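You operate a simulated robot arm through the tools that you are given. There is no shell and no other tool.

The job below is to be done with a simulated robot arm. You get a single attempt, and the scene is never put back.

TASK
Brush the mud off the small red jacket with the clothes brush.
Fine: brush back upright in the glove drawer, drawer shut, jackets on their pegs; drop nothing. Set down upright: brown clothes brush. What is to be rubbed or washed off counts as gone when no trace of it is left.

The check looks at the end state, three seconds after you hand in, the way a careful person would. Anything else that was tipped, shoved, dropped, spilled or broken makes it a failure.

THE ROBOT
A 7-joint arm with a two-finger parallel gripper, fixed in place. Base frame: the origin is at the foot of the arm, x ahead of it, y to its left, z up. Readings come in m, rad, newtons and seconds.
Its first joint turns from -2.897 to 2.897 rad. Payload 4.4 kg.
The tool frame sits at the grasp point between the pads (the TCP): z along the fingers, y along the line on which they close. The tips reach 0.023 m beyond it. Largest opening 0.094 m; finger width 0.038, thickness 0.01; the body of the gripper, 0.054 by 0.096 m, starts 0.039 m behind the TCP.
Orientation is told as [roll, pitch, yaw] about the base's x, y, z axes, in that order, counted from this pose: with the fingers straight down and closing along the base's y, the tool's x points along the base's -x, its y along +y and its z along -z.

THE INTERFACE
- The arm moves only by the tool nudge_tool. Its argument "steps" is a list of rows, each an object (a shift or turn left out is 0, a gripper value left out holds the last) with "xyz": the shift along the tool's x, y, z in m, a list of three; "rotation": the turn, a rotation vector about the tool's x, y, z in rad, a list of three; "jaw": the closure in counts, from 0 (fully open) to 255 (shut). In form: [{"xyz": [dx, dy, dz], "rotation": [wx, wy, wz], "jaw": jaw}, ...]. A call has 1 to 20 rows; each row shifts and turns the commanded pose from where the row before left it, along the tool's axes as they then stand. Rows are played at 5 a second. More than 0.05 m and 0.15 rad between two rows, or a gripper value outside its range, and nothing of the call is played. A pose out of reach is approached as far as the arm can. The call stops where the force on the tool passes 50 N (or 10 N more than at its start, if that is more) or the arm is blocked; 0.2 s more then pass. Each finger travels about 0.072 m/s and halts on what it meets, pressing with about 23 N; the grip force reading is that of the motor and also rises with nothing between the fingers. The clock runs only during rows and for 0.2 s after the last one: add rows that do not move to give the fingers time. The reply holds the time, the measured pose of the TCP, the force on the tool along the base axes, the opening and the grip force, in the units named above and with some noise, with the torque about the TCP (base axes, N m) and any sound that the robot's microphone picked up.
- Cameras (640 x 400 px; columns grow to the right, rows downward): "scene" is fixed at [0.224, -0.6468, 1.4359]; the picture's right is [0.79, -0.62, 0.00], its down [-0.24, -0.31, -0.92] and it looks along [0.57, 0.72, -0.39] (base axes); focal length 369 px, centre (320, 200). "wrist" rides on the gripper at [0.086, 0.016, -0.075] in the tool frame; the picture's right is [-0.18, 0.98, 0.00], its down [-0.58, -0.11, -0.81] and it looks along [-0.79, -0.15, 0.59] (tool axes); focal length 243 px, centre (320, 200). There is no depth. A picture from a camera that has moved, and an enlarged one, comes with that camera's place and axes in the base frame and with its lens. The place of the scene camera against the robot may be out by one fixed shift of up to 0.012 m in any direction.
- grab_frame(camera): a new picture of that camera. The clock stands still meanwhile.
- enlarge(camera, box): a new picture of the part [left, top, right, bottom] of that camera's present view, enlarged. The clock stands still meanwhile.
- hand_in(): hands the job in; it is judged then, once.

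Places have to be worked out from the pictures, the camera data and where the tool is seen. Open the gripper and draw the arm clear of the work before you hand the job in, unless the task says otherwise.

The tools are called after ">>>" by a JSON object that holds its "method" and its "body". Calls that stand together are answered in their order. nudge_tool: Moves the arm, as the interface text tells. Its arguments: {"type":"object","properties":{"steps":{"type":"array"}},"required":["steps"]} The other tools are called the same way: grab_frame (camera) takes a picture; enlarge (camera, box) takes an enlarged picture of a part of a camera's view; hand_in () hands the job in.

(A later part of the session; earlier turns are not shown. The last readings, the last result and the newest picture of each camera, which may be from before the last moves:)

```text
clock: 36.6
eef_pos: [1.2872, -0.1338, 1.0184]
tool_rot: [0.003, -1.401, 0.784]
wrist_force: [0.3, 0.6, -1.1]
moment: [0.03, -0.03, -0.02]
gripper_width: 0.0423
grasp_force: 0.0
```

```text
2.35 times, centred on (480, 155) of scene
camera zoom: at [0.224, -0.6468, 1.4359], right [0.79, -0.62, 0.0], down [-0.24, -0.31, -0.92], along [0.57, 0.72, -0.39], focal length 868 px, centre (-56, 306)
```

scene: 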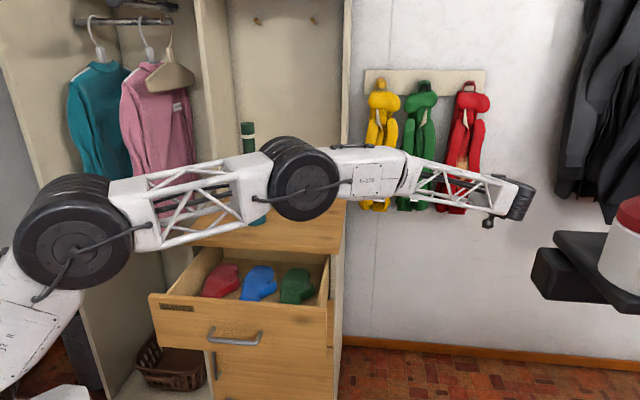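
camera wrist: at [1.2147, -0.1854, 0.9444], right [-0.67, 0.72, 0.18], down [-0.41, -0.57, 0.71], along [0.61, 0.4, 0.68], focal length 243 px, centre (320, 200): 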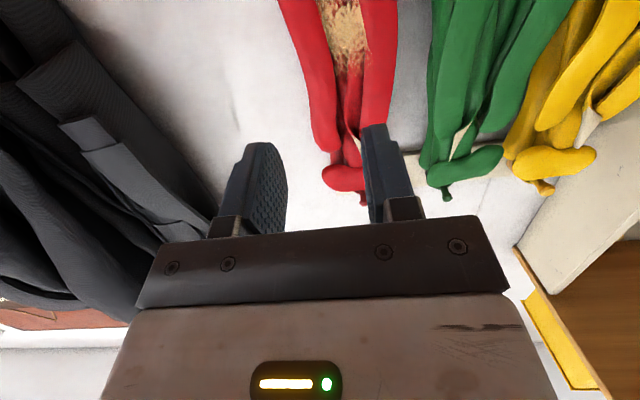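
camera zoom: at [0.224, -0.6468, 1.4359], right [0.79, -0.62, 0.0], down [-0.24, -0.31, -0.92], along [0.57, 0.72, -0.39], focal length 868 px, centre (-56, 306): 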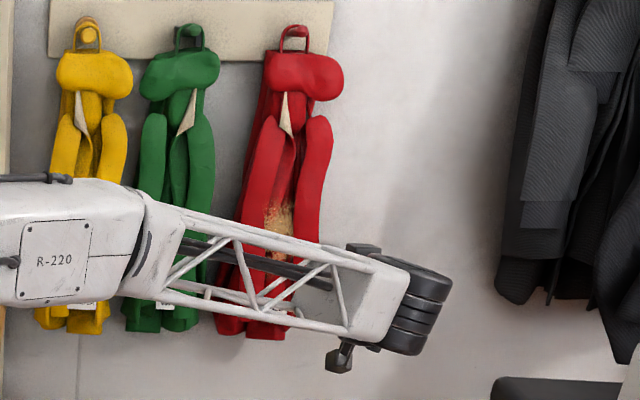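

I extend another 0.1 m straight toward the wall to find out whether the arm can still follow.

>>> {"method": "nudge_tool", "body": {"steps": [{"xyz": [-0.0043, 0, 0.0246]}, {"xyz": [-0.0043, 0, 0.0246]}, {"xyz": [-0.0043, 0, 0.0246]}, {"xyz": [-0.0043, 0, 0.0246]}, {}]}}

>>> {"method": "grab_frame", "body": {"camera": "scene"}}

>>> {"method": "grab_frame", "body": {"camera": "wrist"}}

```text
clock: 37.8
eef_pos: [1.359, -0.0642, 1.0182]
tool_rot: [0.002, -1.4, 0.786]
wrist_force: [0.1, -0.4, 0.7]
moment: [0.01, -0.01, 0.04]
gripper_width: 0.0422
grasp_force: 0.0
```

```text
taken
```

scene: 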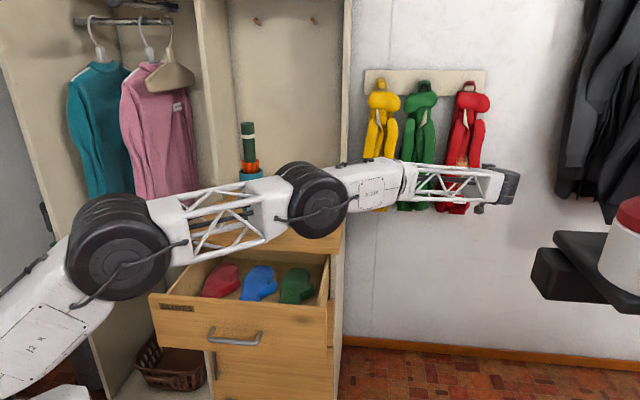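

```text
taken
camera wrist: at [1.286, -0.1155, 0.944], right [-0.67, 0.72, 0.18], down [-0.41, -0.57, 0.71], along [0.61, 0.4, 0.68], focal length 243 px, centre (320, 200)
```

wrist: 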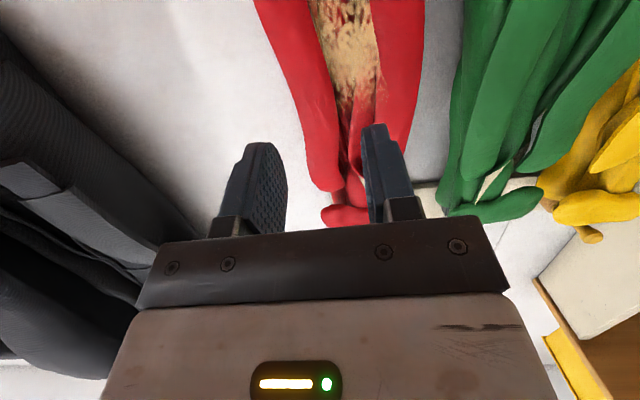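

Reach is fine here (n≈0.916). I zoom again from this nearer pose to triangulate the mud and sleeves.

>>> {"method": "enlarge", "body": {"camera": "wrist", "box": [250, 0, 430, 210]}}

```text
1.90 times, centred on (340, 105) of wrist
camera zoom: at [1.286, -0.1155, 0.944], right [-0.67, 0.72, 0.18], down [-0.41, -0.57, 0.71], along [0.61, 0.4, 0.68], focal length 462 px, centre (282, 381)
```

zoom: 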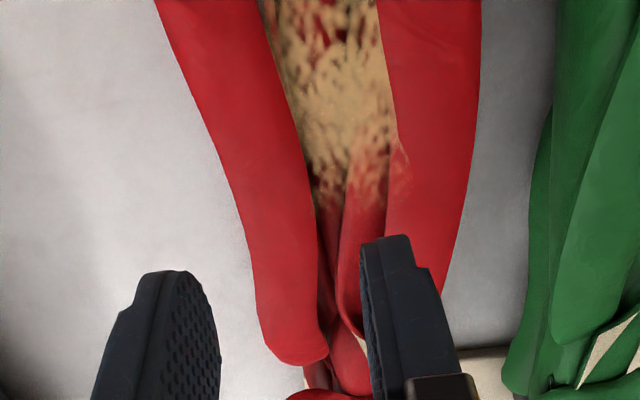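

The arm can reach. Sleeve fronts sit near n≈1.02 and the muddy body slightly deeper, t≈0.98, z≈0.93–1.08. Now I go back for the brush: retract and raise, then straighten the tool.

>>> {"method": "nudge_tool", "body": {"steps": [{"xyz": [0, 0, -0.04]}, {"xyz": [-0.009, 0.024, -0.04]}, {"xyz": [-0.009, 0.024, -0.04]}, {"xyz": [-0.009, 0.024, -0.04]}, {"xyz": [-0.009, 0.024, -0.04]}, {"xyz": [-0.009, 0.024, -0.04]}, {"xyz": [-0.009, 0.024, -0.04]}, {"xyz": [-0.009, 0.024, -0.04]}, {"xyz": [-0.009, 0.024, -0.04]}, {"xyz": [-0.009, 0.024, -0.04]}, {"xyz": [-0.009, 0.024, -0.04]}, {"xyz": [-0.009, 0.024, -0.04]}, {}]}}

>>> {"method": "nudge_tool", "body": {"steps": [{"rotation": [0, 0.14, 0]}, {"rotation": [0, 0.14, 0]}, {"rotation": [0, 0.14, 0]}, {"rotation": [0, 0.14, 0]}, {"rotation": [0, 0.14, 0]}, {"rotation": [0, 0.14, 0]}, {"rotation": [0, 0.14, 0]}, {"rotation": [0, 0.14, 0]}, {"rotation": [0, 0.14, 0]}, {"rotation": [0, 0.14, 0]}, {}]}}

```text
clock: 40.6
eef_pos: [0.8481, -0.199, 1.198]
tool_rot: [0.002, -1.401, 0.785]
wrist_force: [0.3, -0.7, -0.5]
moment: [0.03, 0.02, 0.0]
gripper_width: 0.0425
grasp_force: 0.1
```

```text
clock: 43.0
eef_pos: [0.849, -0.2011, 1.1989]
tool_rot: [0.0, 0.001, 0.787]
wrist_force: [1.0, -0.7, -0.2]
moment: [-0.01, -0.01, -0.03]
gripper_width: 0.0426
grasp_force: 0.1
```

Now I turn to yaw −45° again and travel over to the open drawer for a closer look at the brush.

>>> {"method": "nudge_tool", "body": {"steps": [{"rotation": [0, 0, 0.131]}, {"rotation": [0, 0, 0.131]}, {"rotation": [0, 0, 0.131]}, {"rotation": [0, 0, 0.131]}, {"rotation": [0, 0, 0.131]}, {"rotation": [0, 0, 0.131]}, {"rotation": [0, 0, 0.131]}, {"rotation": [0, 0, 0.131]}, {"rotation": [0, 0, 0.131]}, {"rotation": [0, 0, 0.131]}, {"rotation": [0, 0, 0.131]}, {"rotation": [0, 0, 0.131]}, {}]}}

>>> {"method": "nudge_tool", "body": {"steps": [{"xyz": [0.045, -0.003, 0.012], "jaw": 60}, {"xyz": [0.045, -0.003, 0.012]}, {"xyz": [0.045, -0.003, 0.012]}, {"xyz": [0.045, -0.003, 0.012]}, {"xyz": [0.045, -0.003, 0.012]}, {"xyz": [0.045, -0.003, 0.012]}, {"xyz": [0.045, -0.003, 0.012]}, {"xyz": [0.045, -0.003, 0.012]}, {"xyz": [0.045, -0.003, 0.012]}, {"xyz": [0.045, -0.003, 0.012]}, {}]}}

>>> {"method": "grab_frame", "body": {"camera": "wrist"}}

>>> {"method": "grab_frame", "body": {"camera": "scene"}}

```text
clock: 45.8
eef_pos: [0.8487, -0.199, 1.1987]
tool_rot: [0.001, 0.002, -0.788]
wrist_force: [-0.2, 0.2, 1.2]
moment: [-0.01, 0.01, 0.02]
gripper_width: 0.0426
grasp_force: 0.1
```

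```text
clock: 48.2
eef_pos: [0.5107, 0.0972, 1.0825]
tool_rot: [-0.001, 0.001, -0.788]
wrist_force: [-0.6, 0.5, -0.4]
moment: [-0.01, 0.04, 0.0]
gripper_width: 0.0719
grasp_force: 0.1
```

```text
taken
camera wrist: at [0.4616, 0.168, 1.1548], right [0.83, 0.56, 0.0], down [0.33, -0.49, 0.81], along [0.45, -0.67, -0.59], focal length 243 px, centre (320, 200)
```

wrist: 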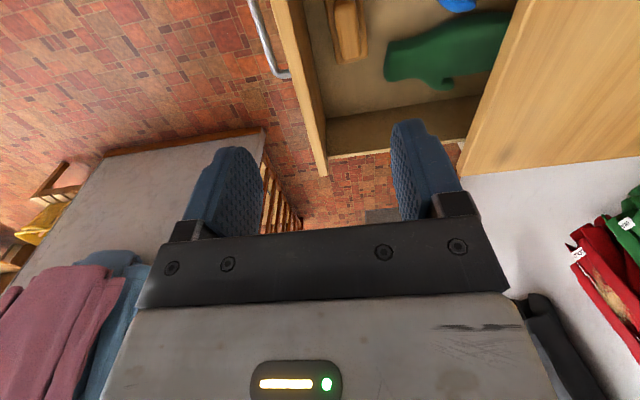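

```text
taken
```

scene: 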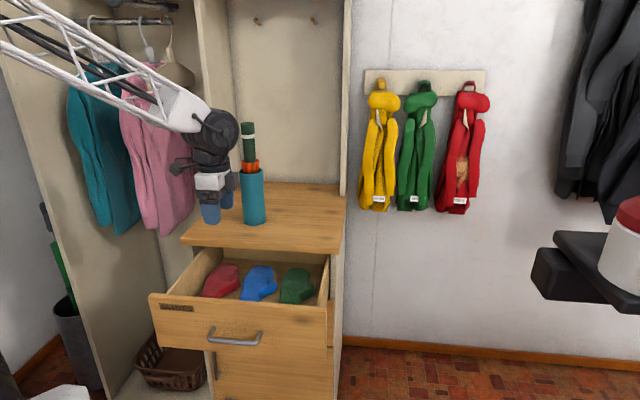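

The brush is at the top edge of this view. I zoom for a second triangulation sight line.

>>> {"method": "enlarge", "body": {"camera": "wrist", "box": [260, 0, 440, 110]}}

```text
3.56 times, centred on (350, 55) of wrist
camera zoom: at [0.4616, 0.168, 1.1548], right [0.83, 0.56, 0.0], down [0.33, -0.49, 0.81], along [0.45, -0.67, -0.59], focal length 863 px, centre (213, 716)
```

zoom: 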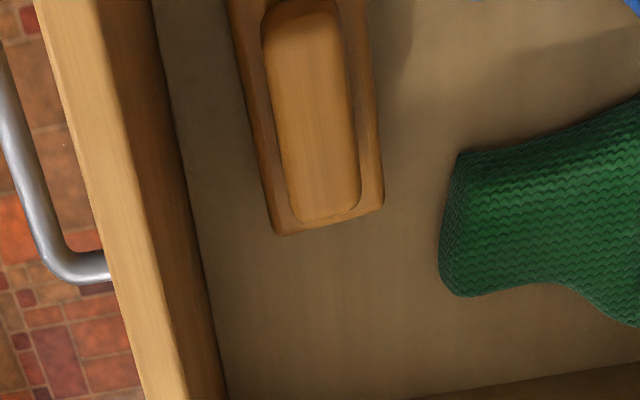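

Triangulation: block centre ≈ n 0.461, t 0.343, top of block z≈0.737, rotated ~0.08 rad. I rotate by that amount and descend to just above the drawer rim over the brush.

>>> {"method": "nudge_tool", "body": {"steps": [{"rotation": [0, 0, -0.08]}, {"xyz": [-0.0089, 0.0045, 0.0367]}, {"xyz": [-0.0089, 0.0045, 0.0367]}, {"xyz": [-0.0089, 0.0045, 0.0367]}, {"xyz": [-0.0089, 0.0045, 0.0367]}, {"xyz": [-0.0089, 0.0045, 0.0367]}, {"xyz": [-0.0089, 0.0045, 0.0333]}, {}]}}

>>> {"method": "grab_frame", "body": {"camera": "wrist"}}

>>> {"method": "enlarge", "body": {"camera": "scene", "box": [140, 200, 350, 350]}}

```text
clock: 50.0
eef_pos: [0.567, 0.0853, 0.8612]
tool_rot: [0.001, 0.0, -0.706]
wrist_force: [0.5, -0.2, -0.1]
moment: [0.0, 0.01, -0.01]
gripper_width: 0.0721
grasp_force: 0.0
```

```text
taken
camera wrist: at [0.5127, 0.1518, 0.9336], right [0.78, 0.63, 0.0], down [0.37, -0.46, 0.81], along [0.51, -0.63, -0.59], focal length 243 px, centre (320, 200)
```

wrist: 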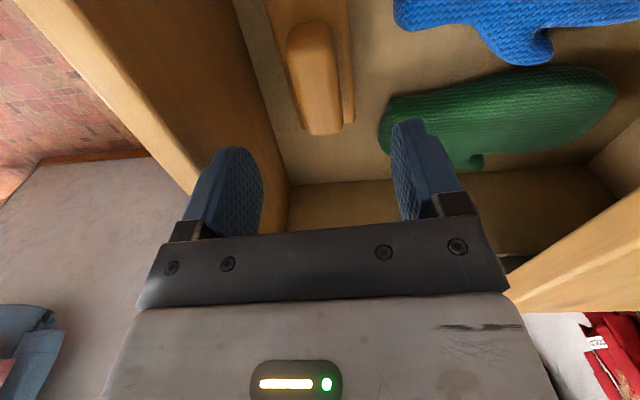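

```text
2.67 times, centred on (245, 275) of scene
camera zoom: at [0.224, -0.6468, 1.4359], right [0.79, -0.62, 0.0], down [-0.24, -0.31, -0.92], along [0.57, 0.72, -0.39], focal length 983 px, centre (520, 0)
```

zoom: 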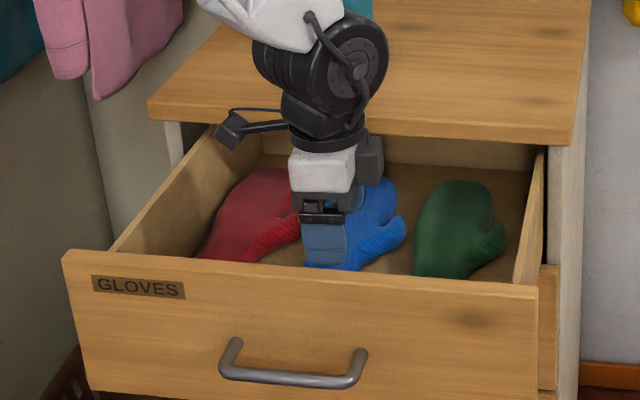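

The brush is roughly centred under the tool. I zoom to check alignment and orientation.

>>> {"method": "enlarge", "body": {"camera": "wrist", "box": [220, 0, 420, 160]}}

```text
2.50 times, centred on (320, 80) of wrist
camera zoom: at [0.5127, 0.1518, 0.9336], right [0.78, 0.63, 0.0], down [0.37, -0.46, 0.81], along [0.51, -0.63, -0.59], focal length 606 px, centre (320, 500)
```

zoom: 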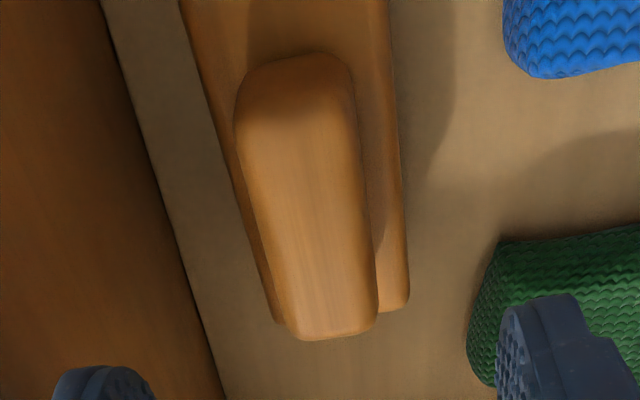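

Brush and tool are aligned; the ridge sits ~6 mm toward +t and ~3 mm toward the front from the tool axis. I correct that and descend to z≈0.79.

>>> {"method": "nudge_tool", "body": {"steps": [{"xyz": [-0.006, -0.0035, 0.01]}, {"xyz": [0, 0, 0.02]}, {"xyz": [0, 0, 0.02]}, {"xyz": [0, 0, 0.02]}, {}]}}

>>> {"method": "grab_frame", "body": {"camera": "wrist"}}

>>> {"method": "enlarge", "body": {"camera": "wrist", "box": [170, 50, 470, 240]}}

```text
clock: 51.2
eef_pos: [0.5717, 0.0762, 0.7906]
tool_rot: [-0.002, 0.001, -0.707]
wrist_force: [0.8, 0.5, 0.5]
moment: [-0.04, -0.02, 0.01]
gripper_width: 0.0717
grasp_force: 0.1
```

```text
taken
camera wrist: at [0.5166, 0.1443, 0.8635], right [0.78, 0.63, 0.0], down [0.37, -0.46, 0.81], along [0.51, -0.63, -0.59], focal length 243 px, centre (320, 200)
```

wrist: 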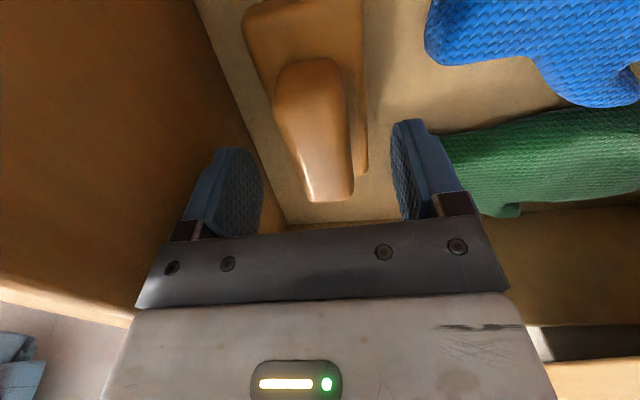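

```text
2.11 times, centred on (320, 145) of wrist
camera zoom: at [0.5166, 0.1443, 0.8635], right [0.78, 0.63, 0.0], down [0.37, -0.46, 0.81], along [0.51, -0.63, -0.59], focal length 511 px, centre (320, 316)
```

zoom: 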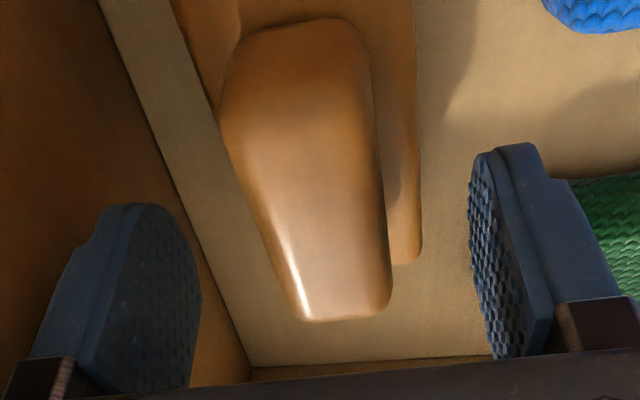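

Ridge is centred between the fingers, its top near z≈0.78. I lower another 15 mm so the pads overlap most of the ridge, then close.

>>> {"method": "nudge_tool", "body": {"steps": [{"xyz": [0, 0, 0.008]}, {"xyz": [0, 0, 0.007]}, {}]}}

>>> {"method": "enlarge", "body": {"camera": "wrist", "box": [170, 50, 470, 240]}}

```text
clock: 52.0
eef_pos: [0.5719, 0.076, 0.7755]
tool_rot: [0.0, 0.0, -0.706]
wrist_force: [0.0, -0.7, 0.9]
moment: [0.01, 0.03, -0.04]
gripper_width: 0.0719
grasp_force: 0.0
```

```text
2.11 times, centred on (320, 145) of wrist
camera zoom: at [0.516, 0.1446, 0.849], right [0.78, 0.63, 0.0], down [0.37, -0.46, 0.81], along [0.51, -0.63, -0.59], focal length 511 px, centre (320, 316)
```

zoom: 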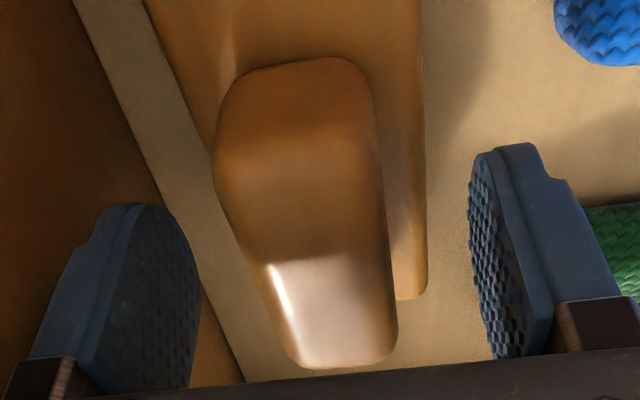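

The ridge is well between the pads. I close the gripper on it.

>>> {"method": "nudge_tool", "body": {"steps": [{"jaw": 140}, {"jaw": 200}, {"jaw": 255}, {}, {}]}}

>>> {"method": "enlarge", "body": {"camera": "wrist", "box": [170, 50, 470, 240]}}

```text
clock: 53.2
eef_pos: [0.5706, 0.0778, 0.7754]
tool_rot: [0.0, -0.001, -0.707]
wrist_force: [0.7, 0.8, -0.6]
moment: [-0.01, -0.06, 0.01]
gripper_width: 0.0298
grasp_force: 22.8
```

```text
2.11 times, centred on (320, 145) of wrist
camera zoom: at [0.516, 0.1446, 0.8491], right [0.78, 0.63, 0.0], down [0.37, -0.46, 0.81], along [0.51, -0.63, -0.59], focal length 511 px, centre (320, 316)
```

zoom: 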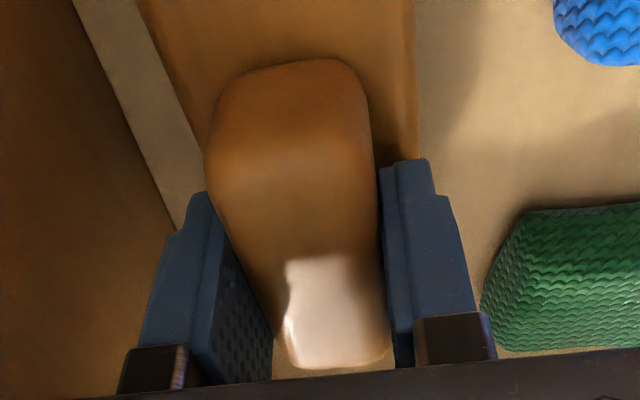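

The ridge is held (opening 29.8 mm, 23 N). I lift straight up slowly and check.

>>> {"method": "nudge_tool", "body": {"steps": [{"xyz": [0, 0, -0.01]}, {"xyz": [0, 0, -0.02]}, {"xyz": [0, 0, -0.03]}, {"xyz": [0, 0, -0.04]}, {"xyz": [0, 0, -0.04]}, {"xyz": [0, 0, -0.04]}, {}]}}

>>> {"method": "grab_frame", "body": {"camera": "wrist"}}

>>> {"method": "grab_frame", "body": {"camera": "scene"}}

```text
clock: 54.8
eef_pos: [0.5714, 0.0778, 0.9552]
tool_rot: [0.0, 0.001, -0.707]
wrist_force: [-0.2, -1.0, -1.6]
moment: [-0.05, -0.04, -0.01]
gripper_width: 0.0298
grasp_force: 22.8
```

```text
taken
camera wrist: at [0.5167, 0.1452, 1.0276], right [0.78, 0.63, 0.0], down [0.37, -0.46, 0.81], along [0.51, -0.63, -0.59], focal length 243 px, centre (320, 200)
```

wrist: 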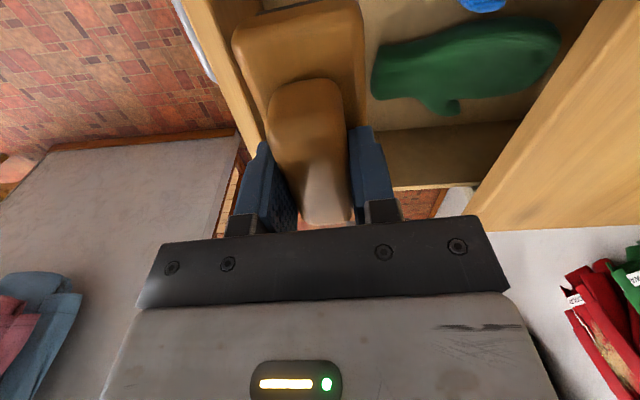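

```text
taken
```

scene: 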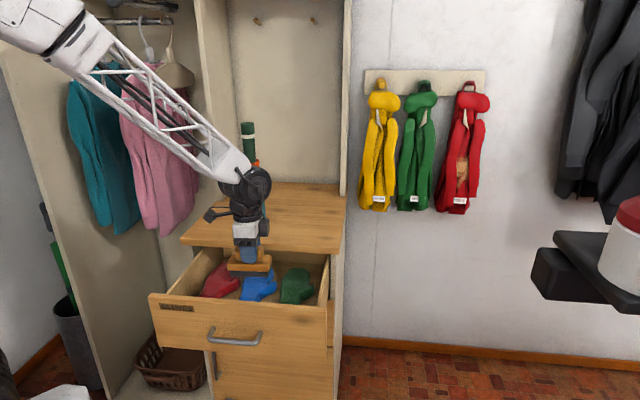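

The brush came up with the hand. I zoom in to check how it sits in the grip and its thickness.

>>> {"method": "enlarge", "body": {"camera": "scene", "box": [190, 180, 310, 310]}}

```text
3.08 times, centred on (250, 245) of scene
camera zoom: at [0.224, -0.6468, 1.4359], right [0.79, -0.62, 0.0], down [-0.24, -0.31, -0.92], along [0.57, 0.72, -0.39], focal length 1135 px, centre (535, 62)
```

zoom: 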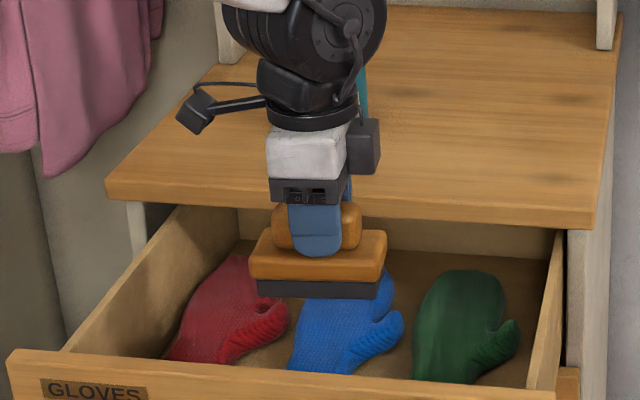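

The brush hangs level in the grip, bristles ~62 mm beyond the TCP. I raise it, turn to yaw +45°, and carry it to the open space in front of the jackets.

>>> {"method": "nudge_tool", "body": {"steps": [{"xyz": [0, 0, -0.04]}, {"xyz": [0, 0, -0.04]}, {"xyz": [0, 0, -0.04]}, {"xyz": [0, 0, -0.04]}, {"rotation": [0, 0, -0.1357]}, {"rotation": [0, 0, -0.1357]}, {"rotation": [0, 0, -0.1357]}, {"rotation": [0, 0, -0.1357]}, {"rotation": [0, 0, -0.1357]}, {"rotation": [0, 0, -0.1357]}, {"rotation": [0, 0, -0.1357]}, {"rotation": [0, 0, -0.1357]}, {"rotation": [0, 0, -0.1357]}, {"rotation": [0, 0, -0.1357]}, {"rotation": [0, 0, -0.1357]}, {}]}}

>>> {"method": "nudge_tool", "body": {"steps": [{"xyz": [0, -0.043, -0.009]}, {"xyz": [0, -0.043, -0.009]}, {"xyz": [0, -0.043, -0.009]}, {"xyz": [0, -0.043, -0.009]}, {"xyz": [0, -0.043, -0.009]}, {"xyz": [0, -0.043, -0.009]}, {"xyz": [0, -0.043, -0.009]}, {"xyz": [0, -0.043, -0.009]}, {"xyz": [0, -0.043, -0.009]}, {}]}}

>>> {"method": "nudge_tool", "body": {"steps": [{"rotation": [0, -0.13, 0]}, {"rotation": [0, -0.13, 0]}, {"rotation": [0, -0.13, 0]}, {"rotation": [0, -0.13, 0]}, {}]}}

>>> {"method": "grab_frame", "body": {"camera": "wrist"}}

>>> {"method": "grab_frame", "body": {"camera": "scene"}}

```text
clock: 58.2
eef_pos: [0.5714, 0.0775, 1.1149]
tool_rot: [0.001, -0.001, 0.789]
wrist_force: [0.1, 0.4, -2.3]
moment: [-0.01, -0.03, -0.01]
gripper_width: 0.0296
grasp_force: 22.3
```

```text
clock: 60.4
eef_pos: [0.845, -0.1973, 1.199]
tool_rot: [-0.001, 0.0, 0.788]
wrist_force: [0.9, 0.5, -1.6]
moment: [0.02, 0.01, 0.03]
gripper_width: 0.03
grasp_force: 22.6
```

```text
clock: 61.6
eef_pos: [0.8447, -0.1976, 1.1968]
tool_rot: [-0.001, -0.522, 0.786]
wrist_force: [0.4, -1.0, -0.9]
moment: [-0.03, 0.02, 0.01]
gripper_width: 0.0298
grasp_force: 22.6
```

```text
taken
camera wrist: at [0.755, -0.2662, 1.2166], right [-0.58, 0.81, 0.09], down [0.15, 0.0, 0.99], along [0.8, 0.59, -0.12], focal length 243 px, centre (320, 200)
```

wrist: 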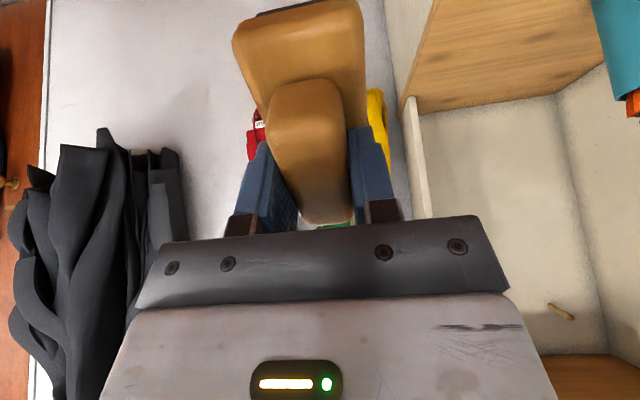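

```text
taken
```

scene: 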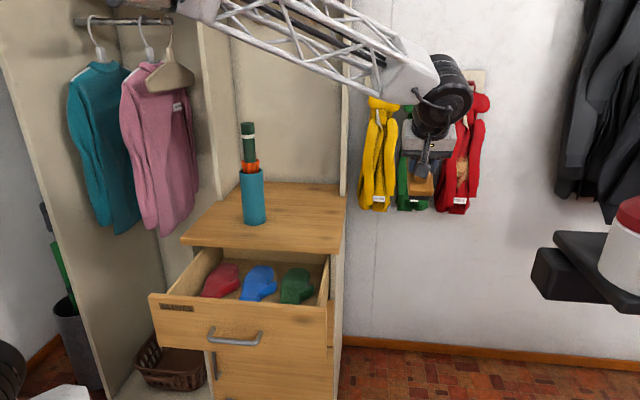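

I finish pitching the brush toward the wall (≈81°) and move to a pre-contact point about 8 cm in front of the mud patch.

>>> {"method": "nudge_tool", "body": {"steps": [{"rotation": [0, -0.128, 0]}, {"rotation": [0, -0.128, 0]}, {"rotation": [0, -0.128, 0]}, {"rotation": [0, -0.128, 0]}, {"rotation": [0, -0.128, 0]}, {"rotation": [0, -0.128, 0]}, {"rotation": [0, -0.128, 0]}, {}]}}

>>> {"method": "nudge_tool", "body": {"steps": [{"xyz": [0.01136, -0.0205, 0.03737]}, {"xyz": [0.01136, -0.0205, 0.03737]}, {"xyz": [0.01136, -0.0205, 0.03737]}, {"xyz": [0.01136, -0.0205, 0.03737]}, {"xyz": [0.01136, -0.0205, 0.03737]}, {"xyz": [0.01136, -0.0205, 0.03737]}, {"xyz": [0.01136, -0.0205, 0.03737]}, {"xyz": [0.01136, -0.0205, 0.03737]}, {"xyz": [0.01136, -0.0205, 0.03737]}, {"xyz": [0.01136, -0.0205, 0.03737]}, {"xyz": [0.01136, -0.0205, 0.03737]}, {"xyz": [0.01136, -0.0205, 0.03737]}, {}]}}

>>> {"method": "grab_frame", "body": {"camera": "wrist"}}

>>> {"method": "grab_frame", "body": {"camera": "scene"}}

```text
clock: 63.4
eef_pos: [0.8454, -0.1966, 1.1969]
tool_rot: [-0.003, -1.417, 0.789]
wrist_force: [-0.4, 0.4, -1.3]
moment: [-0.04, 0.01, 0.0]
gripper_width: 0.0297
grasp_force: 22.9
```

```text
clock: 66.2
eef_pos: [1.3173, -0.0711, 0.9906]
tool_rot: [0.004, -1.415, 0.785]
wrist_force: [0.5, -0.1, -2.5]
moment: [0.01, 0.02, 0.07]
gripper_width: 0.0296
grasp_force: 22.5
```

```text
taken
camera wrist: at [1.2449, -0.1226, 0.915], right [-0.68, 0.71, 0.18], down [-0.42, -0.58, 0.7], along [0.6, 0.4, 0.69], focal length 243 px, centre (320, 200)
```

wrist: 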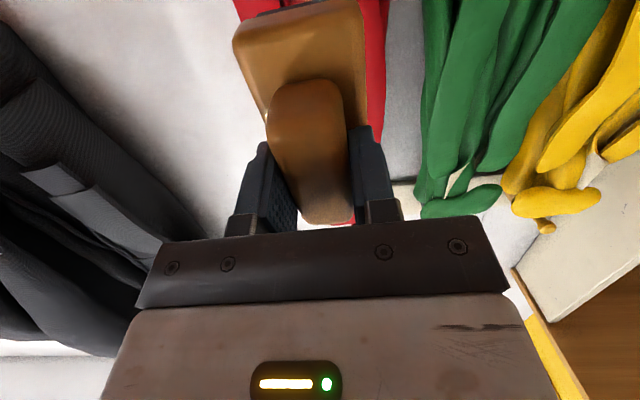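

```text
taken
```

scene: 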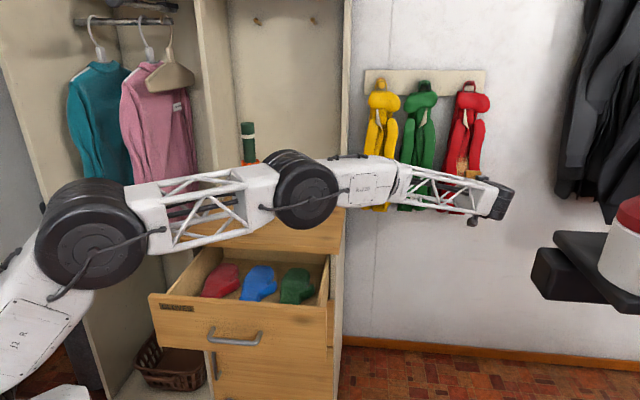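

I'm at n≈0.881, t≈0.982, z≈0.991. I zoom in the scene view to see the brush relative to the mud before advancing.

>>> {"method": "enlarge", "body": {"camera": "scene", "box": [410, 70, 530, 240]}}

>>> {"method": "enlarge", "body": {"camera": "wrist", "box": [210, 0, 410, 160]}}

```text
2.35 times, centred on (470, 155) of scene
camera zoom: at [0.224, -0.6468, 1.4359], right [0.79, -0.62, 0.0], down [-0.24, -0.31, -0.92], along [0.57, 0.72, -0.39], focal length 868 px, centre (-33, 306)
```

zoom: 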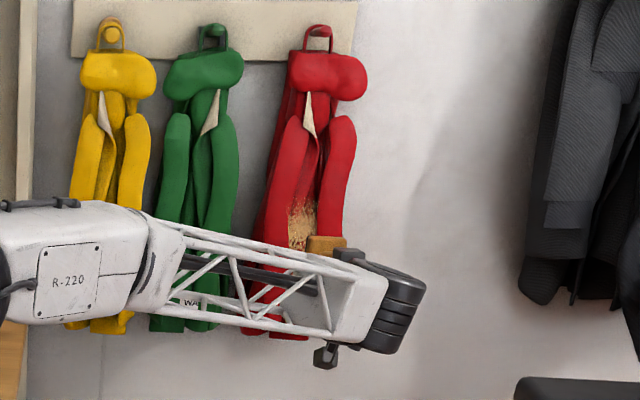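

```text
2.50 times, centred on (310, 80) of wrist
camera zoom: at [1.2449, -0.1226, 0.915], right [-0.68, 0.71, 0.18], down [-0.42, -0.58, 0.7], along [0.6, 0.4, 0.69], focal length 606 px, centre (345, 500)
```

zoom: 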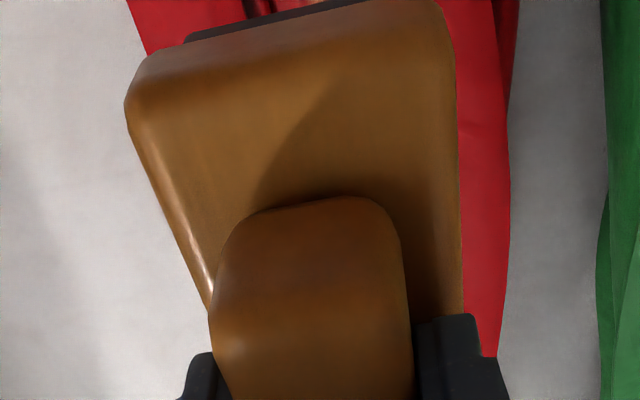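

Lateral alignment looks right (jacket centre t≈0.978–0.983). I advance 5 cm straight toward the wall, then continue in small steps watching the force.

>>> {"method": "nudge_tool", "body": {"steps": [{"xyz": [-0.0015, 0, 0.0099]}, {"xyz": [-0.0015, 0, 0.0099]}, {"xyz": [-0.0015, 0, 0.0099]}, {"xyz": [-0.0015, 0, 0.0099]}, {"xyz": [-0.0015, 0, 0.0099]}, {}]}}

>>> {"method": "nudge_tool", "body": {"steps": [{"xyz": [-0.0008, 0, 0.0049]}, {"xyz": [-0.0008, 0, 0.0049]}, {}]}}

>>> {"method": "nudge_tool", "body": {"steps": [{"xyz": [-0.0008, 0, 0.0049]}, {"xyz": [-0.0008, 0, 0.0049]}, {}]}}

>>> {"method": "grab_frame", "body": {"camera": "wrist"}}

>>> {"method": "enlarge", "body": {"camera": "scene", "box": [410, 70, 530, 240]}}

```text
clock: 67.6
eef_pos: [1.3536, -0.0356, 0.9917]
tool_rot: [0.0, -1.415, 0.788]
wrist_force: [0.9, 0.3, -0.9]
moment: [-0.05, 0.04, 0.0]
gripper_width: 0.0295
grasp_force: 22.6
```

```text
clock: 68.4
eef_pos: [1.3592, -0.0288, 0.9921]
tool_rot: [0.002, -1.417, 0.785]
wrist_force: [-0.8, 0.0, -1.8]
moment: [-0.01, 0.06, 0.02]
gripper_width: 0.0296
grasp_force: 23.5
```

```text
clock: 69.2
eef_pos: [1.3674, -0.0211, 0.9918]
tool_rot: [0.0, -1.416, 0.789]
wrist_force: [-0.5, 0.5, -1.1]
moment: [0.02, 0.03, 0.03]
gripper_width: 0.0297
grasp_force: 23.0
```

```text
taken
camera wrist: at [1.2945, -0.0724, 0.9171], right [-0.68, 0.71, 0.18], down [-0.42, -0.58, 0.7], along [0.6, 0.4, 0.69], focal length 243 px, centre (320, 200)
```

wrist: 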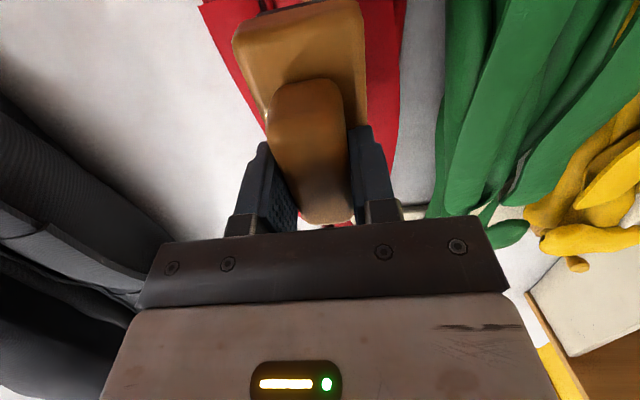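

```text
2.35 times, centred on (470, 155) of scene
camera zoom: at [0.224, -0.6468, 1.4359], right [0.79, -0.62, 0.0], down [-0.24, -0.31, -0.92], along [0.57, 0.72, -0.39], focal length 868 px, centre (-33, 306)
```

zoom: 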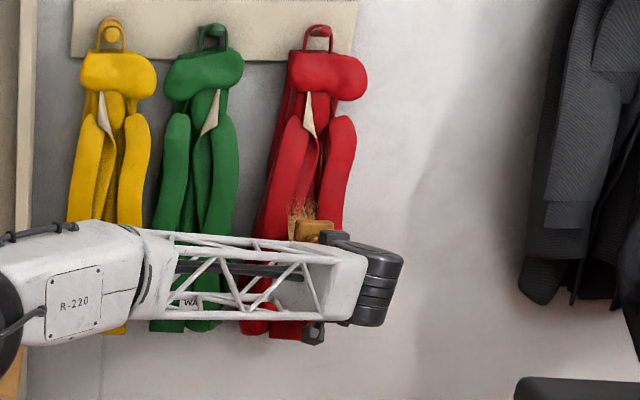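

No contact yet (bristles estimated at n≈1.01). I keep advancing in 4–5 mm steps, checking force each time.

>>> {"method": "nudge_tool", "body": {"steps": [{"xyz": [-0.0008, 0, 0.0049]}, {"xyz": [-0.0008, 0, 0.0049]}, {}]}}

>>> {"method": "nudge_tool", "body": {"steps": [{"xyz": [-0.0008, 0, 0.0049]}, {}]}}

>>> {"method": "nudge_tool", "body": {"steps": [{"xyz": [-0.0008, 0, 0.0049]}, {}]}}

```text
clock: 70.0
eef_pos: [1.3734, -0.014, 0.992]
tool_rot: [0.003, -1.416, 0.783]
wrist_force: [-0.2, -0.2, -0.7]
moment: [-0.01, 0.03, 0.0]
gripper_width: 0.0296
grasp_force: 23.4
```

```text
clock: 70.6
eef_pos: [1.3758, -0.0112, 0.993]
tool_rot: [0.0, -1.416, 0.786]
wrist_force: [0.8, -0.2, -1.5]
moment: [-0.06, 0.01, 0.0]
gripper_width: 0.0297
grasp_force: 23.0
```

```text
clock: 71.2
eef_pos: [1.3803, -0.0082, 0.9927]
tool_rot: [-0.002, -1.416, 0.789]
wrist_force: [0.3, -0.1, -0.2]
moment: [-0.01, 0.04, 0.05]
gripper_width: 0.0296
grasp_force: 23.3
```

Still no contact at n≈0.970. I look again from both cameras.

>>> {"method": "enlarge", "body": {"camera": "wrist", "box": [190, 0, 430, 160]}}

>>> {"method": "enlarge", "body": {"camera": "scene", "box": [425, 80, 525, 200]}}

```text
2.50 times, centred on (310, 80) of wrist
camera zoom: at [1.3078, -0.0586, 0.9171], right [-0.68, 0.71, 0.18], down [-0.42, -0.58, 0.7], along [0.6, 0.4, 0.69], focal length 606 px, centre (345, 500)
```

zoom: 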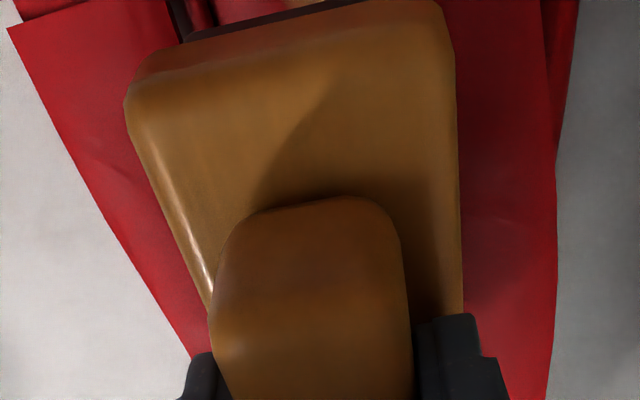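

```text
3.33 times, centred on (475, 140) of scene
camera zoom: at [0.224, -0.6468, 1.4359], right [0.79, -0.62, 0.0], down [-0.24, -0.31, -0.92], along [0.57, 0.72, -0.39], focal length 1229 px, centre (-197, 400)
```

zoom: 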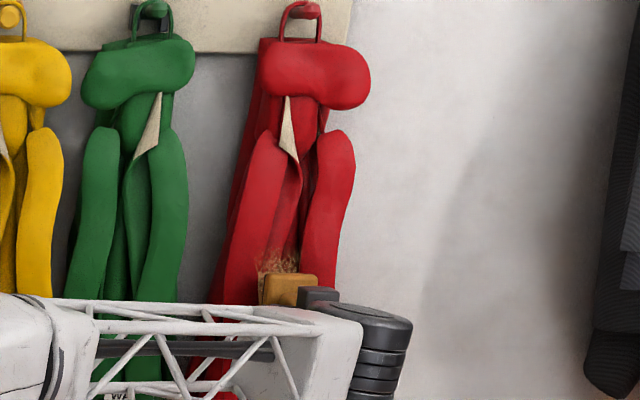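

Brush is close between the sleeves but not touching. I continue in 5 mm steps.

>>> {"method": "nudge_tool", "body": {"steps": [{"xyz": [-0.0008, 0, 0.0049]}, {}]}}

>>> {"method": "nudge_tool", "body": {"steps": [{"xyz": [-0.0008, 0, 0.0049]}, {}]}}

>>> {"method": "nudge_tool", "body": {"steps": [{"xyz": [-0.0008, 0, 0.0049]}, {}]}}

```text
clock: 71.8
eef_pos: [1.3846, -0.0033, 0.9922]
tool_rot: [0.003, -1.414, 0.783]
wrist_force: [0.2, 0.3, -0.9]
moment: [0.0, -0.02, 0.0]
gripper_width: 0.0298
grasp_force: 23.2
```

```text
clock: 72.4
eef_pos: [1.3867, 0.0003, 0.9927]
tool_rot: [0.0, -1.415, 0.787]
wrist_force: [-0.8, 0.6, -1.5]
moment: [-0.02, 0.05, -0.04]
gripper_width: 0.0298
grasp_force: 23.5
```

```text
clock: 73.0
eef_pos: [1.3896, 0.0018, 0.9912]
tool_rot: [-0.001, -1.417, 0.788]
wrist_force: [0.0, -0.3, -1.1]
moment: [0.0, 0.01, 0.01]
gripper_width: 0.0295
grasp_force: 22.6
```

n≈0.984, still free. Continuing carefully.

>>> {"method": "nudge_tool", "body": {"steps": [{"xyz": [-0.0008, 0, 0.0049]}, {}]}}

>>> {"method": "nudge_tool", "body": {"steps": [{"xyz": [-0.0008, 0, 0.0049]}, {}]}}

>>> {"method": "enlarge", "body": {"camera": "wrist", "box": [190, 0, 430, 160]}}

>>> {"method": "enlarge", "body": {"camera": "scene", "box": [425, 80, 525, 200]}}

```text
clock: 73.6
eef_pos: [1.3942, 0.0067, 0.993]
tool_rot: [0.003, -1.416, 0.786]
wrist_force: [0.9, -0.2, -1.5]
moment: [-0.05, 0.02, -0.01]
gripper_width: 0.0295
grasp_force: 23.2
```

```text
clock: 74.2
eef_pos: [1.3979, 0.0095, 0.9934]
tool_rot: [-0.002, -1.414, 0.792]
wrist_force: [-7.5, -7.3, 1.2]
moment: [0.43, -0.34, 0.29]
gripper_width: 0.0293
grasp_force: 22.8
```

```text
2.50 times, centred on (310, 80) of wrist
camera zoom: at [1.3257, -0.0422, 0.9178], right [-0.68, 0.71, 0.18], down [-0.42, -0.58, 0.7], along [0.6, 0.4, 0.69], focal length 606 px, centre (345, 500)
```

zoom: 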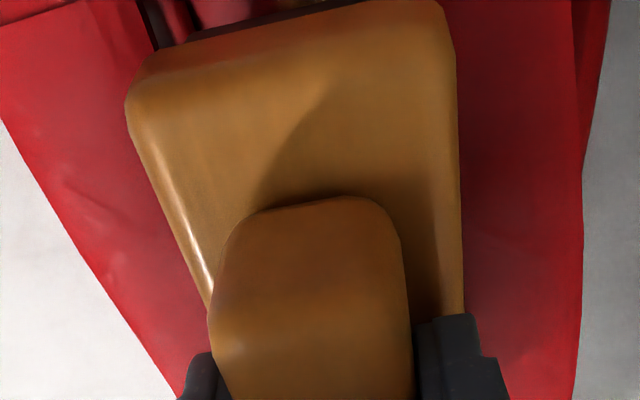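

```text
3.33 times, centred on (475, 140) of scene
camera zoom: at [0.224, -0.6468, 1.4359], right [0.79, -0.62, 0.0], down [-0.24, -0.31, -0.92], along [0.57, 0.72, -0.39], focal length 1229 px, centre (-197, 400)
```

zoom: 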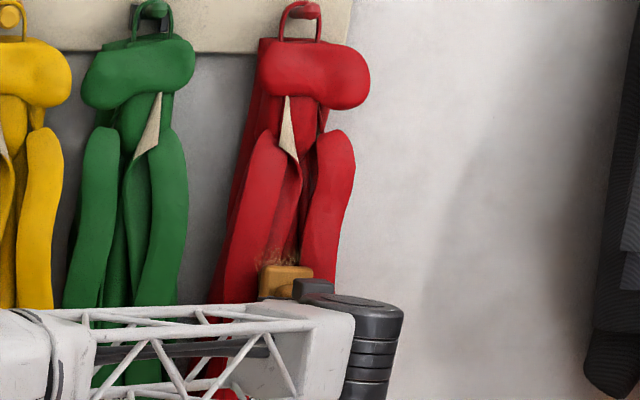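

First contact: ~10 N back along −n, with the torque indicating the touch is at the brush's upper, left (−t) corner, because the brush is pitched slightly down. I pitch it 0.15 rad more to be parallel to the wall and then re-check.

>>> {"method": "nudge_tool", "body": {"steps": [{"rotation": [0, -0.075, 0]}, {"rotation": [0, -0.075, 0]}, {}]}}

>>> {"method": "nudge_tool", "body": {"steps": [{"xyz": [0, 0, 0.004]}, {}]}}

```text
clock: 75.0
eef_pos: [1.3959, 0.0091, 0.9929]
tool_rot: [-0.003, -1.566, 0.79]
wrist_force: [0.4, 0.2, -2.1]
moment: [-0.02, 0.06, 0.0]
gripper_width: 0.0295
grasp_force: 23.0
```

```text
clock: 75.6
eef_pos: [1.4006, 0.0123, 0.9936]
tool_rot: [-0.038, -1.565, 0.825]
wrist_force: [-5.7, -10.0, -0.8]
moment: [-0.51, 0.34, -0.13]
gripper_width: 0.0295
grasp_force: 23.7
```

Now the bottom edge touches first, so the best pitch lies in between. I rotate back half (pitch ≈ −1.49) and advance to a light flat contact.

>>> {"method": "nudge_tool", "body": {"steps": [{"xyz": [0, 0, -0.004], "rotation": [0, 0.075, 0]}, {}]}}

>>> {"method": "nudge_tool", "body": {"steps": [{"xyz": [0, 0, 0.004]}, {}]}}

>>> {"method": "nudge_tool", "body": {"steps": [{"xyz": [0, 0, 0.003]}, {}]}}

```text
clock: 76.2
eef_pos: [1.3982, 0.0091, 0.993]
tool_rot: [-0.001, -1.492, 0.787]
wrist_force: [0.2, 1.1, -0.4]
moment: [-0.05, 0.09, 0.01]
gripper_width: 0.0298
grasp_force: 23.0
```

```text
clock: 76.8
eef_pos: [1.4017, 0.0123, 0.9926]
tool_rot: [0.006, -1.49, 0.782]
wrist_force: [-5.7, -5.2, -2.2]
moment: [0.13, -0.15, 0.18]
gripper_width: 0.0298
grasp_force: 22.9
```

```text
clock: 77.4
eef_pos: [1.4034, 0.0138, 0.9951]
tool_rot: [-0.01, -1.493, 0.797]
wrist_force: [-7.0, -7.7, 4.7]
moment: [0.49, -0.24, 0.21]
gripper_width: 0.0296
grasp_force: 23.3
```

Flat contact with ~10 N. I make a first short downward stroke of 5 cm and then back off to see what it did.

>>> {"method": "nudge_tool", "body": {"steps": [{"xyz": [0.01, 0, 0]}, {"xyz": [0.01, 0, 0]}, {"xyz": [0.01, 0, 0]}, {"xyz": [0.01, 0, 0]}, {"xyz": [0.01, 0, 0]}, {}]}}

>>> {"method": "nudge_tool", "body": {"steps": [{"xyz": [0, 0, -0.02]}, {"xyz": [0, 0, -0.03]}, {"xyz": [0, 0, -0.04]}, {"xyz": [0, 0, -0.04]}, {"xyz": [0.03, 0, 0]}, {"xyz": [0.04, 0, 0]}, {"xyz": [0.04, 0, 0]}, {}]}}

>>> {"method": "grab_frame", "body": {"camera": "scene"}}

>>> {"method": "grab_frame", "body": {"camera": "wrist"}}

>>> {"method": "enlarge", "body": {"camera": "scene", "box": [420, 70, 510, 230]}}

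```text
clock: 78.8
eef_pos: [1.3997, 0.012, 0.9412]
tool_rot: [0.004, -1.49, 0.784]
wrist_force: [-0.5, -0.4, -0.9]
moment: [-0.01, 0.06, -0.01]
gripper_width: 0.0296
grasp_force: 22.4
```

```text
clock: 80.6
eef_pos: [1.3026, -0.0853, 0.8429]
tool_rot: [0.005, -1.491, 0.783]
wrist_force: [-0.6, -0.6, -1.7]
moment: [-0.04, 0.01, 0.0]
gripper_width: 0.0297
grasp_force: 23.0
```

```text
taken
```

scene: 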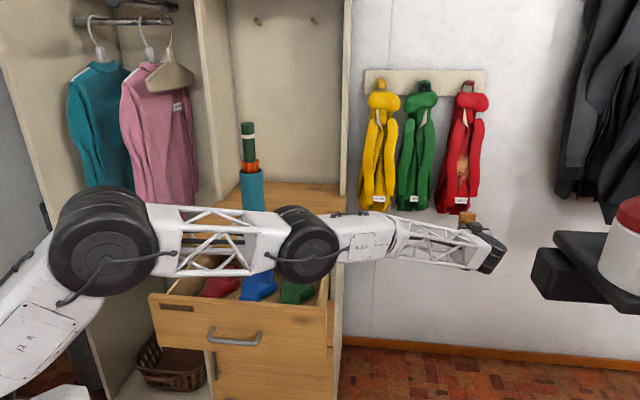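

```text
taken
camera wrist: at [1.2342, -0.1329, 0.7609], right [-0.69, 0.7, 0.18], down [-0.46, -0.61, 0.64], along [0.57, 0.36, 0.74], focal length 243 px, centre (320, 200)
```

wrist: 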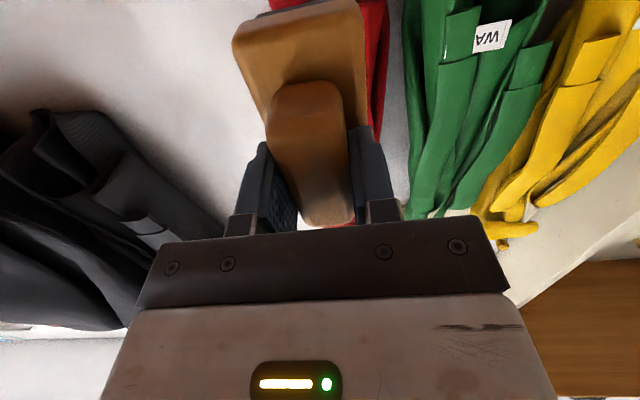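

```text
2.50 times, centred on (465, 150) of scene
camera zoom: at [0.224, -0.6468, 1.4359], right [0.79, -0.62, 0.0], down [-0.24, -0.31, -0.92], along [0.57, 0.72, -0.39], focal length 922 px, centre (-42, 325)
```

zoom: 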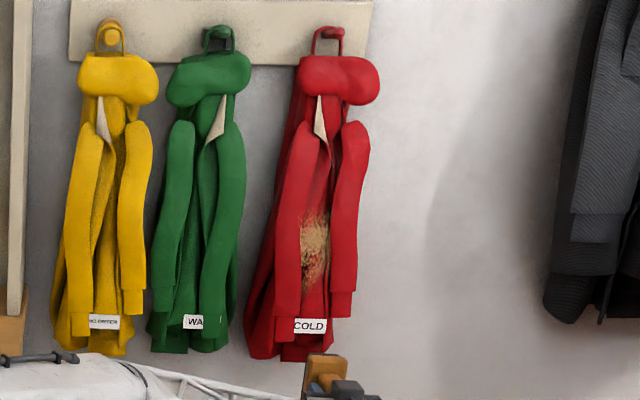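

The jacket still hangs in place and the mud seems thinner in part. I zoom right in on the patch.

>>> {"method": "enlarge", "body": {"camera": "scene", "box": [440, 130, 490, 205]}}

```text
5.33 times, centred on (465, 168) of scene
camera zoom: at [0.224, -0.6468, 1.4359], right [0.79, -0.62, 0.0], down [-0.24, -0.31, -0.92], along [0.57, 0.72, -0.39], focal length 1967 px, centre (-453, 373)
```

zoom: 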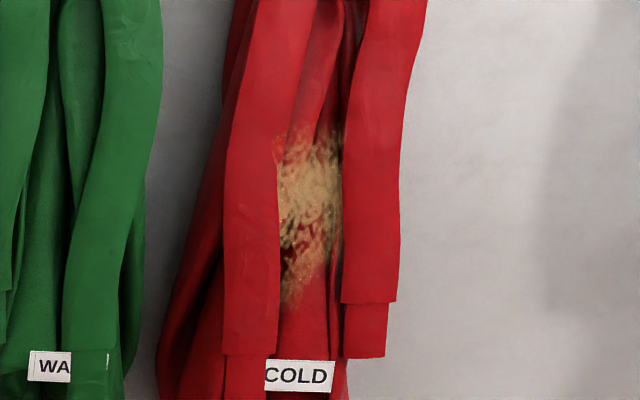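

The patch spans z≈0.91–1.04 (base frame), t≈0.985. I go back up for a proper full stroke: raise to z≈1.01 and approach again to light contact.

>>> {"method": "nudge_tool", "body": {"steps": [{"xyz": [-0.0416, 0, -0.0034]}, {"xyz": [-0.0416, 0, -0.0034]}, {"xyz": [-0.0416, 0, -0.0034]}, {"xyz": [-0.0416, 0, -0.0034]}, {"xyz": [-0.0025, 0, 0.031]}, {"xyz": [-0.0025, 0, 0.031]}, {"xyz": [-0.0025, 0, 0.031]}, {"xyz": [-0.0025, 0, 0.031]}, {}]}}

>>> {"method": "nudge_tool", "body": {"steps": [{"xyz": [-0.0004, 0, 0.005]}, {"xyz": [-0.0004, 0, 0.005]}, {}]}}

>>> {"method": "nudge_tool", "body": {"steps": [{"xyz": [-0.0003, 0, 0.004]}, {}]}}

```text
clock: 82.6
eef_pos: [1.3911, 0.0038, 1.0117]
tool_rot: [0.003, -1.492, 0.782]
wrist_force: [0.3, -0.4, -1.5]
moment: [-0.04, 0.04, -0.03]
gripper_width: 0.0294
grasp_force: 22.6
```

```text
clock: 83.4
eef_pos: [1.397, 0.0092, 1.0108]
tool_rot: [-0.004, -1.491, 0.791]
wrist_force: [-0.7, 0.7, -1.8]
moment: [-0.04, 0.06, -0.04]
gripper_width: 0.0297
grasp_force: 23.5
```

```text
clock: 84.0
eef_pos: [1.401, 0.0129, 1.01]
tool_rot: [0.004, -1.492, 0.783]
wrist_force: [0.7, -0.2, -0.7]
moment: [-0.05, 0.01, -0.03]
gripper_width: 0.0298
grasp_force: 23.2
```

No contact yet at n≈1.000; I go on in 4 mm steps.

>>> {"method": "nudge_tool", "body": {"steps": [{"xyz": [-0.0003, 0, 0.004]}, {}]}}

>>> {"method": "nudge_tool", "body": {"steps": [{"xyz": [-0.0003, 0, 0.004]}, {}]}}

```text
clock: 84.6
eef_pos: [1.4032, 0.0158, 1.0094]
tool_rot: [-0.001, -1.49, 0.789]
wrist_force: [0.3, 1.1, -1.3]
moment: [-0.07, 0.03, 0.0]
gripper_width: 0.0297
grasp_force: 22.8
```

```text
clock: 85.2
eef_pos: [1.4054, 0.0169, 1.0105]
tool_rot: [-0.005, -1.493, 0.794]
wrist_force: [-11.3, -13.9, 4.9]
moment: [-0.08, 0.24, 0.27]
gripper_width: 0.0299
grasp_force: 23.2
```

Firm contact (~18 N) at n≈1.006. I stroke down 8 cm holding contact.

>>> {"method": "nudge_tool", "body": {"steps": [{"xyz": [0.01, 0, 0.0003]}, {"xyz": [0.01, 0, 0.0003]}, {"xyz": [0.01, 0, 0.0003]}, {"xyz": [0.01, 0, 0.0003]}]}}

>>> {"method": "nudge_tool", "body": {"steps": [{"xyz": [0.01, 0, 0.0003]}, {"xyz": [0.01, 0, 0.0003]}, {"xyz": [0.01, 0, 0.0003]}, {"xyz": [0.01, 0, 0.0003]}]}}

```text
clock: 86.2
eef_pos: [1.4028, 0.0158, 0.9725]
tool_rot: [-0.007, -1.493, 0.793]
wrist_force: [-24.2, -27.6, 19.0]
moment: [0.48, 0.08, 0.64]
gripper_width: 0.0297
grasp_force: 23.5
```

```text
clock: 86.9
eef_pos: [1.4027, 0.0138, 0.951]
tool_rot: [-0.024, -1.491, 0.809]
wrist_force: [-13.5, -11.7, 1.3]
moment: [-0.23, 0.25, 0.54]
gripper_width: 0.0299
grasp_force: 22.8
stopped in row 3: the force on the tool passed its limit at 54 N (the readings are from after the stop); the commanded pose is now the measured one
```

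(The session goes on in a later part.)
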